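You operate a simulated robot arm through the tools that you are given. There is no shell and no other tool. Be economical: measure what you need, move in short steps, check, and stop when the job is done.

Carry out the task below with a simulated robot arm. There is one attempt and no reset: what you move stays moved.

TASK
Put one of the glue cans from the top of the grey fitting table on the pale blue air filter there.

It is judged by the outcome, as a careful person would: the job done as asked, and still so three seconds after it is handed in. It fails if anything else is knocked over, pushed out of place, dropped, spilled or broken.

THE ROBOT
A 6-joint arm with a two-finger parallel gripper, fixed in place. Base frame: the origin is at the foot of the arm, x ahead of it, y to its left, z up; the work surface is at about z = 800. Lengths are in mm, angles in rad, forces in N, time in s.
With the tool pointing down near the work surface it reaches from about 260 to 680 mm from the base axis. Its first joint turns from -1.152 to 1.152 rad. Payload 2.9 kg.
Tool frame: the origin (TCP) lies between the finger pads and is the grasp point; the fingertips stand 30 mm ahead of it; z points along the fingers, y is the line along which they close. The gripper opens to 110 mm. The fingers are 20 mm wide and 10 mm thick; the gripper's body (48 by 112 mm) begins 55 mm behind the TCP.
Orientation is told as [roll, pitch, yaw] about the base's x, y, z axes, in that order, counted from this pose: with the fingers straight down and closing along the base's y, the tool's x points along the base's -x, its y along +y and its z along -z.

THE INTERFACE
- The arm moves only by the tool move_arm. Its argument "plan" is a list of rows, each a list of 7 numbers: the shift along the tool's x, y, z in mm, then the turn, a rotation vector about the tool's x, y, z in rad, then the closure in counts, from 0 (fully open) to 255 (shut). In form: [[tx, ty, tz, ax, ay, az, gripper], ...]. A call has 1 to 8 rows; each row is the pose to reach, as a shift and turn from the pose commanded when the call began, along the tool's axes at that moment. A row lasts 0.2 s, in which the tool goes at most 50 mm and 0.15 rad; a call with a longer step from one row to the next is refused whole, and so is a gripper value outside its range. A pose out of reach is approached as far as the arm can. The call stops where the force on the tool passes 40 N (or 10 N more than at its start, if that is more) or the arm is blocked; 0.2 s more then pass. The fingers move at their own pace (about 108 mm/s each) and stop on an object; they squeeze with about 44 N. The grip force told is the motor's: it shows also when the fingers shut on nothing. Time passes only in rows, and 0.2 s behind the last, so rows that repeat a pose let the fingers close. It gives the time, the measured TCP pose, the force on the tool (base axes), the opening and the grip force at its end, in the units of the frame above (readings bear some noise), and new pictures: "show" is both (left out), scene, wrist or none.
- Cameras (640 x 400 px; columns grow to the right, rows downward): "scene" is fixed at [67.3, 423.5, 1388.8]; the picture's right is [-0.84, -0.54, 0.00], its down [-0.28, 0.44, -0.85] and it looks along [0.46, -0.72, -0.52] (base axes); focal length 349 px, centre (320, 200). "wrist" rides on the gripper at [-36, 0, -57] in the tool frame; the picture's right is [0.00, -1.00, 0.00], its down [0.97, 0.00, -0.24] and it looks along [0.24, 0.00, 0.97] (tool axes); focal length 218 px, centre (320, 200).
- pixel_to_xyz(camera, pixels): for up to 12 pixels [column, row] of the newest picture of that camera ("zoom" is the newest enlarged one), the place [x, y, z] in the base frame of the surface seen there, good to about 3 mm. No time passes.
- zoom(camera, box): a new picture of the part [left, top, right, bottom] of that camera's present view, enlarged. No time passes.
- finish_job(): hands the job in; it is judged then, once.

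Work in short steps. Measure before you move; look again where a grasp or a placing could have gone wrong, and mend it. You have 60 turns and 120 pictures in all, the two below and enlarged ones among them. Open the gripper and draw the arm clear of the work before you hand the job in, unless the task says otherwise; then end with one line.

The tools are called after "Emit:" as name(argument=value, ...) on one line, values as JSON. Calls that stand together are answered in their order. move_arm: Moves the arm, as the interface text tells. Its arguments: {"type":"object","properties":{"plan":{"type":"array","items":{"type":"array","items":{"type":"number"}}},"show":{"type":"string","enum":["both","scene","wrist","none"]}},"required":["plan"]} The other tools are called the same way: pixel_to_xyz (camera, pixels) gives the place of the surface under pixels of a picture; zoom (camera, box) takes an enlarged picture of a part of a camera's view; finish_job () hands the job in.

At the start:

```text
time: 0.0
position: [460.7, -126.2, 1060.7]
tool_rot: [-0.001, 0.001, 0.0]
wrist_force: [-0.2, 0.0, 0.7]
finger_gap: 110.1
grasp_force: 0.0
```

scene: 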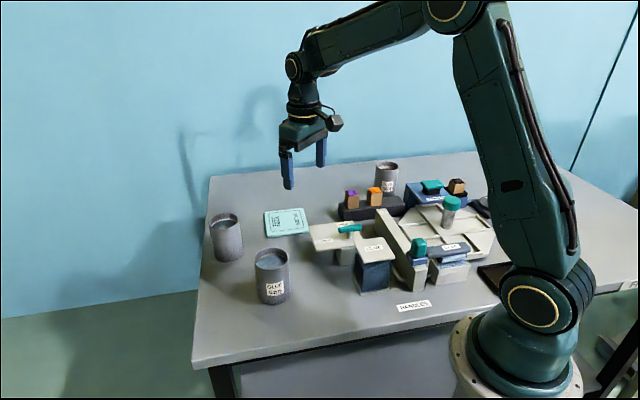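
wrist: 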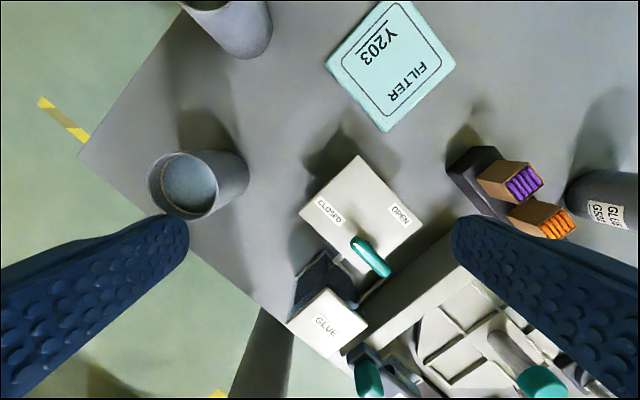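

I see three cans, at about (226,237), (272,276) and (387,178), and the pale blue filter at (287,222). I'll zoom in on them and measure.

Emit:
zoom(camera="scene", box=[190, 190, 350, 310])

Emit:
zoom(camera="scene", box=[320, 140, 500, 260])

Emit:
pixel_to_xyz(camera="scene", pixels=[[264, 211], [302, 208], [309, 233], [268, 237], [287, 222], [272, 252], [272, 262], [255, 258], [289, 258], [274, 303], [224, 218], [228, 262]])

Emit:
pixel_to_xyz(camera="wrist", pixels=[[390, 2], [455, 65], [387, 131], [327, 66], [148, 185], [217, 185], [183, 152], [183, 219], [185, 185], [250, 180], [300, 150], [230, 58]])

```text
3.33 times, centred on (270, 250) of scene
```

zoom: 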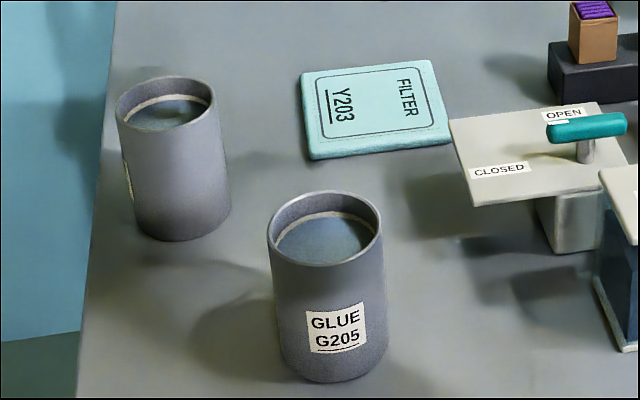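

```text
3.33 times, centred on (410, 200) of scene
```

zoom: 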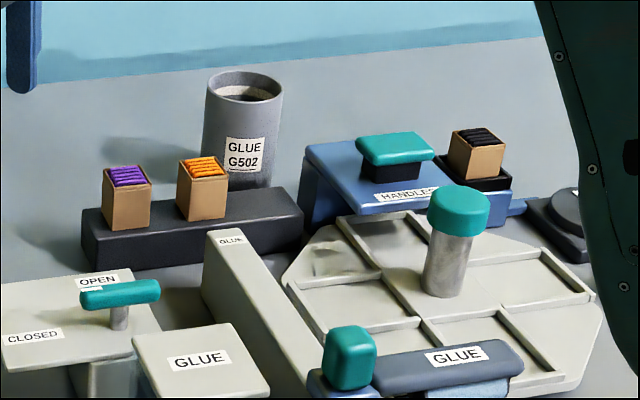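

```text
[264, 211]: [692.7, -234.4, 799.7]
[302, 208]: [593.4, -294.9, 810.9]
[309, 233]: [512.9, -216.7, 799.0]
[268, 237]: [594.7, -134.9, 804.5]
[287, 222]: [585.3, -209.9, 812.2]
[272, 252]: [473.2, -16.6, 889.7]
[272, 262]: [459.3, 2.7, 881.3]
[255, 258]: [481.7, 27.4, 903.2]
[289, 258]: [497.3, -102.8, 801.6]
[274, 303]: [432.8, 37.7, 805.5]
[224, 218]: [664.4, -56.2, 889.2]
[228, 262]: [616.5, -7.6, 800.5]
```

```text
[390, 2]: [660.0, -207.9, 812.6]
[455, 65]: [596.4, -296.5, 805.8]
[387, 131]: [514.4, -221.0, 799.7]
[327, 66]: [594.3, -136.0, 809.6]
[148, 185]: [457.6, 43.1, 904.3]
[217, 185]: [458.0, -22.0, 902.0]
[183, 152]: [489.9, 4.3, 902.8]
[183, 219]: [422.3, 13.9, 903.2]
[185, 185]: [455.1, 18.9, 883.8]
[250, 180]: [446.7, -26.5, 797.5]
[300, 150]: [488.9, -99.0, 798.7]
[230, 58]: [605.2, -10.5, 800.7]
```

The filter is about 113 mm square, centred at about (590,-214) with its top at z=812. Glue can G205 has its rim centred at about (457,11), is 67 mm across, with its top at z=903 and liquid inside, so I'll keep it level. First I'll move above it.

Emit:
move_arm(plan=[[1, 35, 0, 0, 0, 0, 0], [2, 75, 0, 0, 0, 0, 0], [3, 115, 0, 0, 0, 0, 0], [3.5, 137, 0, 0, 0, 0, 0], [3.5, 137, 0, 0, 0, 0, 0]], show="wrist")

```text
time: 1.2
position: [457.7, 10.7, 1061.0]
tool_rot: [0.0, -0.001, 0.0]
wrist_force: [-0.3, 0.2, 1.0]
finger_gap: 109.9
grasp_force: 0.1
```

wrist: 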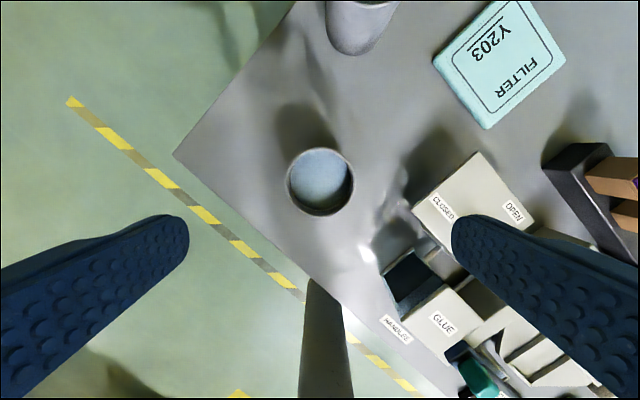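

The can is centred at about (320,182), directly below the tool. I'll check the rim and the neighbours on the right finger's side.

Emit:
pixel_to_xyz(camera="wrist", pixels=[[288, 182], [352, 182], [320, 149], [320, 214], [411, 209], [384, 272], [385, 180], [440, 170]])

```text
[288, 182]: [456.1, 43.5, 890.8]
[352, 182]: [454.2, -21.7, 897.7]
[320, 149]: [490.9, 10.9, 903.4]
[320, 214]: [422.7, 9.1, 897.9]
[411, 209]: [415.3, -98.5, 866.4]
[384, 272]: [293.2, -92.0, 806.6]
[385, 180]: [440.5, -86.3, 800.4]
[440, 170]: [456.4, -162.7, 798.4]
```

The centre is (457,11), and the nearest neighbour is at y≈-92, clear of the right finger at about -54. I'll descend with open fingers to a TCP height of about 866.

Emit:
move_arm(plan=[[0, 0, 40, 0, 0, 0, 0], [0, 0, 80, 0, 0, 0, 0], [0, 0, 120, 0, 0, 0, 0], [0, 0, 150, 0, 0, 0, 0], [0, 0, 175, 0, 0, 0, 0], [0, 0, 190, 0, 0, 0, 0], [0, 0, 195, 0, 0, 0, 0]])

```text
time: 2.8
position: [458.4, 10.1, 863.6]
tool_rot: [0.001, -0.001, 0.0]
wrist_force: [-0.4, -0.5, 0.1]
finger_gap: 110.0
grasp_force: 0.1
```

scene: 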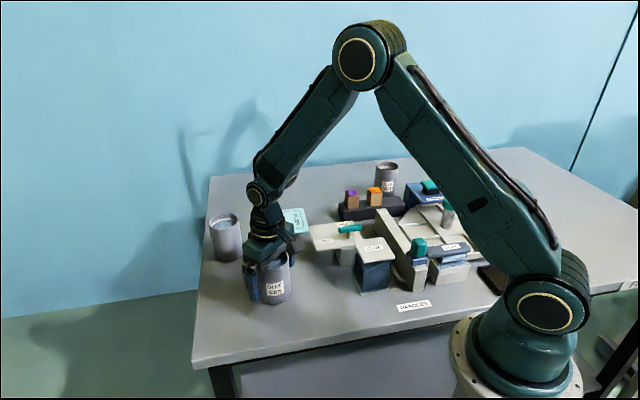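
wrist: 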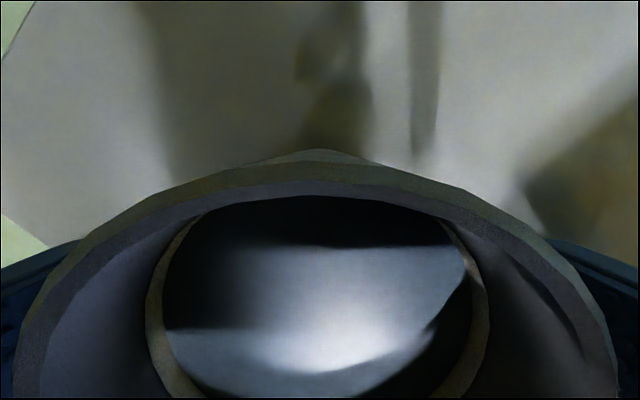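

The fingers straddle the can with no contact. I'll close them now.

Emit:
move_arm(plan=[[0, 0, 0, 0, 0, 0, 120], [0, 0, 0, 0, 0, 0, 180], [0, 0, 0, 0, 0, 0, 180], [0, 0, 0, 0, 0, 0, 180]], show="none")

```text
time: 3.8
position: [458.6, 9.6, 864.1]
tool_rot: [0.0, 0.001, 0.001]
wrist_force: [1.1, -0.2, 0.3]
finger_gap: 70.2
grasp_force: 43.4
```

The fingers hold the can at 70 mm with 43 N. I'll lift gently and check.

Emit:
move_arm(plan=[[0, 0, -5, 0, 0, 0, 180], [0, 0, -15, 0, 0, 0, 180], [0, 0, -30, 0, 0, 0, 180], [0, 0, -50, 0, 0, 0, 180], [0, 0, -75, 0, 0, 0, 180], [0, 0, -100, 0, 0, 0, 180], [0, 0, -115, 0, 0, 0, 180], [0, 0, -120, 0, 0, 0, 180]])

```text
time: 5.6
position: [456.4, 11.0, 985.4]
tool_rot: [-0.001, 0.002, 0.001]
wrist_force: [0.7, 0.3, -2.5]
finger_gap: 70.5
grasp_force: 44.3
```

scene: 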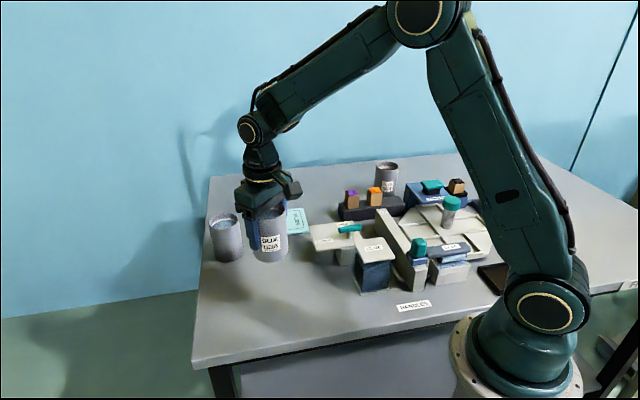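
wrist: 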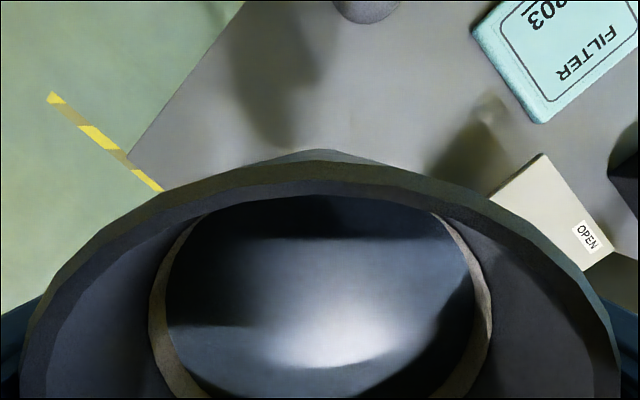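

The can is held level, with its bottom at about z=921. I'll carry it smoothly along the diagonal to above the filter centre.

Emit:
move_arm(plan=[[-4, -7, 0, 0, 0, 0, 180], [-14, -24, 0, 0, 0, 0, 180], [-29, -49, 0, 0, 0, 0, 180], [-45, -76, 0, 0, 0, 0, 180], [-61, -103, 0, 0, 0, 0, 180], [-75, -127, 0, 0, 0, 0, 180], [-84, -142, 0, 0, 0, 0, 180], [-87, -147, 0, 0, 0, 0, 180]], show="wrist")

Emit:
move_arm(plan=[[-4, -7, 0, 0, 0, 0, 180], [-14, -24, 0, 0, 0, 0, 180], [-26, -45, 0, 0, 0, 0, 180], [-37, -63, 0, 0, 0, 0, 180], [-44, -75, 0, 0, 0, 0, 180], [-46, -78, 0, 0, 0, 0, 180]])

```text
time: 7.4
position: [543.3, -136.9, 985.5]
tool_rot: [0.001, 0.002, 0.0]
wrist_force: [0.0, -0.5, -3.1]
finger_gap: 70.6
grasp_force: 44.2
```

wrist: 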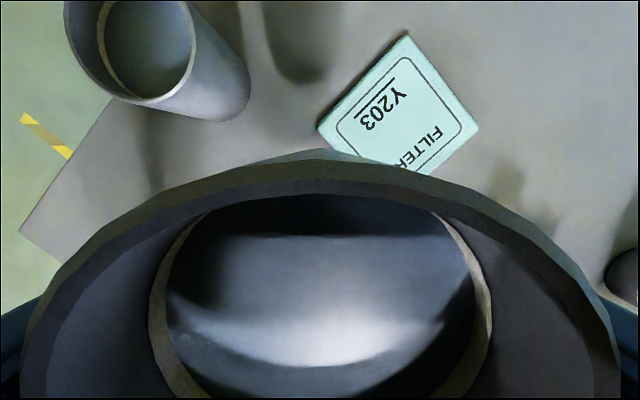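

```text
time: 8.8
position: [590.6, -214.2, 986.0]
tool_rot: [0.0, 0.001, -0.001]
wrist_force: [-0.4, 0.5, -3.8]
finger_gap: 70.3
grasp_force: 43.7
```

scene: 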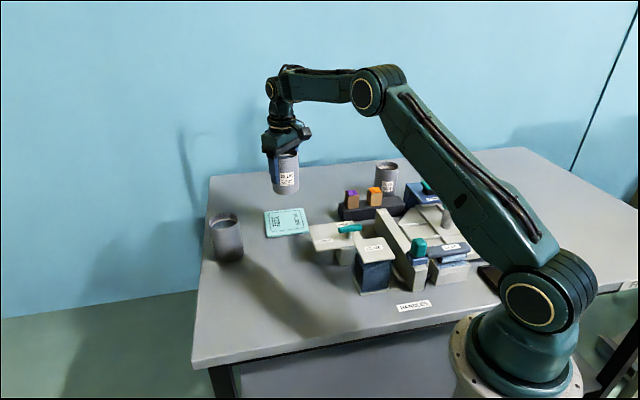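
wrist: 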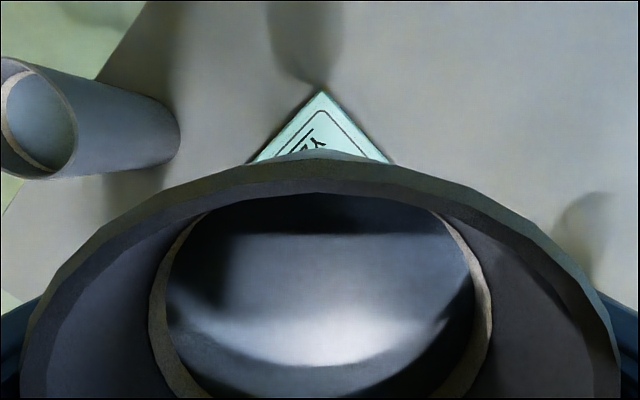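

The TCP is at (590,-214). The filter is fully visible in the scene view, so I'll re-measure its corners and top before lowering.

Emit:
zoom(camera="scene", box=[240, 140, 340, 250])

Emit:
pixel_to_xyz(camera="scene", pixels=[[266, 212], [301, 210], [306, 231], [270, 235], [286, 223], [280, 215], [295, 228], [284, 193]])

```text
3.64 times, centred on (290, 195) of scene
```

zoom: 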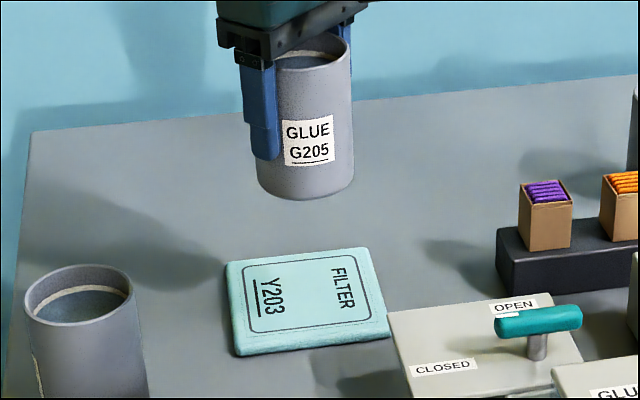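

```text
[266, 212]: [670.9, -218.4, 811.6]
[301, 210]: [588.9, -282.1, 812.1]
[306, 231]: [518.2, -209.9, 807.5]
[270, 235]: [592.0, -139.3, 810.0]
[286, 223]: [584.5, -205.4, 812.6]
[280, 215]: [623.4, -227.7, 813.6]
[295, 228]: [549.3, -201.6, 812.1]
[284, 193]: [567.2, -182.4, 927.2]
```

The filter centre is about (592,-213) with its top at 812, so the position is right. I'll lower to just above contact, which I expect at a TCP height of about 876.

Emit:
move_arm(plan=[[-1, 1, 8, 0, 0, 0, 180], [-1, 1, 25, 0, 0, 0, 180], [-1, 1, 47, 0, 0, 0, 180], [-1, 1, 69, 0, 0, 0, 180], [-1, 1, 87, 0, 0, 0, 180], [-1, 1, 97, 0, 0, 0, 180], [-1, 1, 102, 0, 0, 0, 180], [-1, 1, 104, 0, 0, 0, 180]], show="scene")

Emit:
zoom(camera="scene", box=[240, 160, 340, 250])

```text
time: 10.6
position: [590.8, -214.5, 881.5]
tool_rot: [0.002, -0.001, 0.0]
wrist_force: [-0.8, 0.5, -3.6]
finger_gap: 70.3
grasp_force: 44.4
```

scene: 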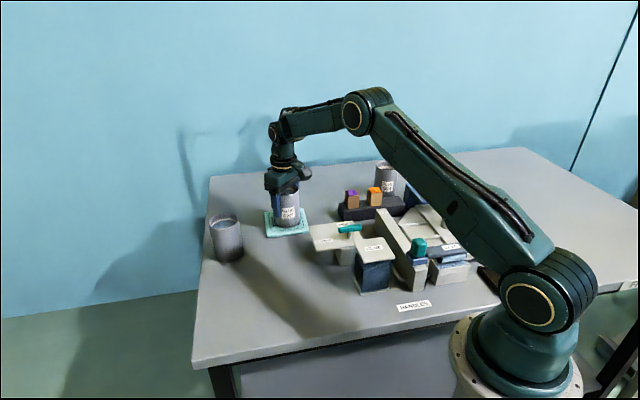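

```text
4.44 times, centred on (290, 205) of scene
```

zoom: 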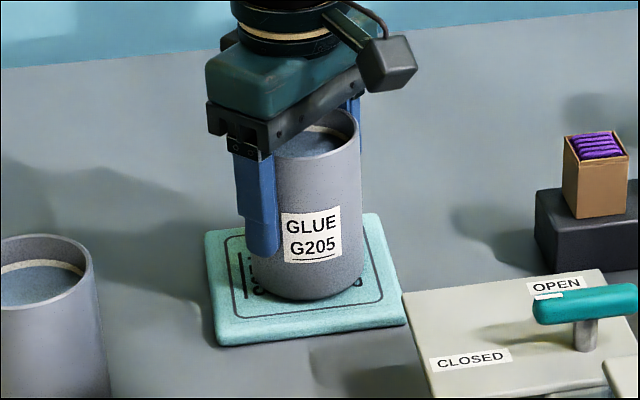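

The can is just above the filter and well centred. I'll lower 1 mm at a time until the force shows contact.

Emit:
move_arm(plan=[[0, 0, 1, 0, 0, 0, 180], [0, 0, 2, 0, 0, 0, 180], [0, 0, 3, 0, 0, 0, 180], [0, 0, 3, 0, 0, 0, 180]], show="none")

```text
time: 11.6
position: [591.2, -213.6, 877.6]
tool_rot: [0.001, -0.001, -0.002]
wrist_force: [0.0, 0.0, -4.1]
finger_gap: 70.3
grasp_force: 43.9
```

There is no contact yet, so I'll continue.

Emit:
move_arm(plan=[[0, 0, 0.7, 0, 0, 0, 180], [0, 0, 1.4, 0, 0, 0, 180], [0, 0, 1.4, 0, 0, 0, 180]], show="none")

```text
time: 12.4
position: [591.9, -213.5, 877.2]
tool_rot: [-0.001, -0.001, 0.0]
wrist_force: [-0.4, 0.1, -0.5]
finger_gap: 70.2
grasp_force: 44.1
```

The force rose from -4 to -0.5 N, so the filter now carries the can. I'll open the fingers slowly.

Emit:
move_arm(plan=[[0, 0, 0.3, 0, 0, 0, 180], [0, 0, 0.3, 0, 0, 0, 90], [0, 0, 0.3, 0, 0, 0, 70], [0, 0, 0.3, 0, 0, 0, 40], [0, 0, 0.3, 0, 0, 0, 0], [0, 0, 0.3, 0, 0, 0, 0]])

```text
time: 13.8
position: [590.5, -212.0, 876.6]
tool_rot: [0.0, 0.001, 0.0]
wrist_force: [-0.2, 0.1, 0.1]
finger_gap: 110.1
grasp_force: 0.1
```

scene: 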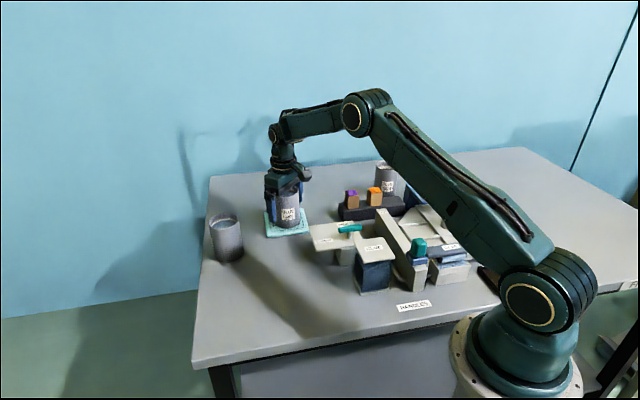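
wrist: 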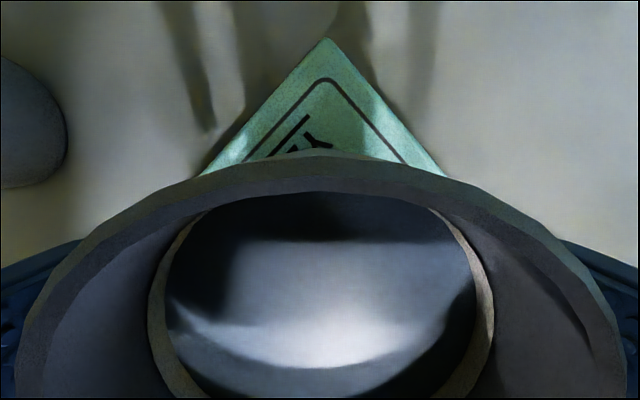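

The can is released and standing, with the fingers clear on both sides. I'll go straight up.

Emit:
move_arm(plan=[[0, 0, -10, 0, 0, 0, 0], [0, 0, -35, 0, 0, 0, 0], [0, 0, -65, 0, 0, 0, 0], [0, 0, -95, 0, 0, 0, 0], [0, 0, -125, 0, 0, 0, 0], [30, 0, -150, 0, 0, 0, 0], [65, 0, -165, 0, 0, 0, 0], [100, 0, -170, 0, 0, 0, 0]])

Emit:
zoom(camera="scene", box=[190, 140, 350, 270])

```text
time: 15.6
position: [492.1, -214.2, 1045.8]
tool_rot: [-0.001, 0.0, -0.001]
wrist_force: [-0.2, -0.2, 0.8]
finger_gap: 109.9
grasp_force: 0.0
```

scene: 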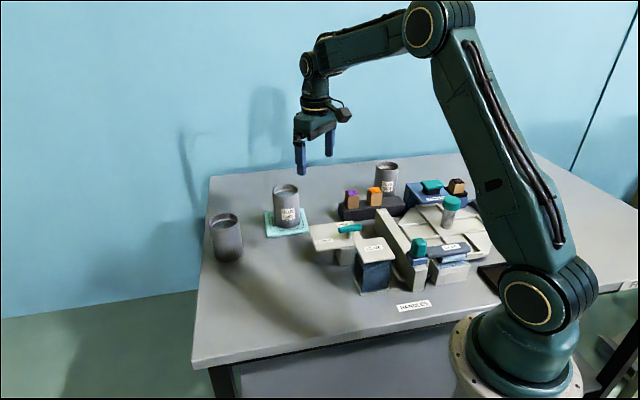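
wrist: 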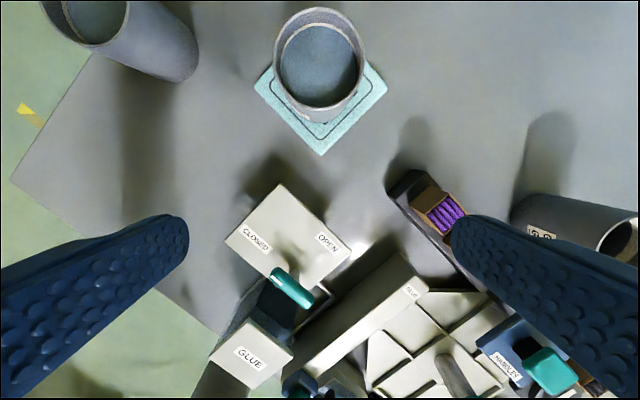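

```text
3.08 times, centred on (270, 205) of scene
```

zoom: 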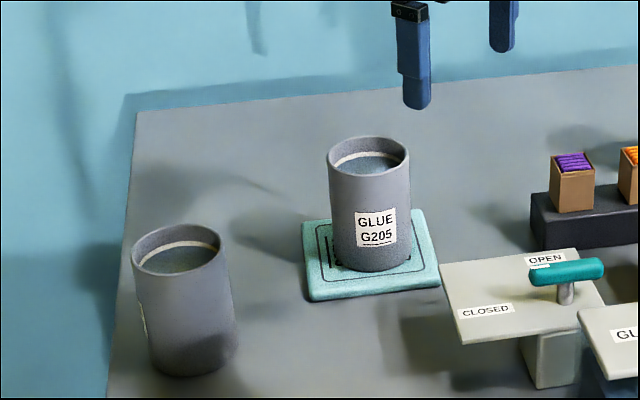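

The can stands upright and centred on the filter, nothing else has moved, and the arm is clear. I'll hand the job in.

Emit:
finish_job()

```text
The job is handed in.
```

Glue can G205 is standing upright, centred on the pale blue air filter, with nothing else disturbed and the arm drawn clear with its gripper open.
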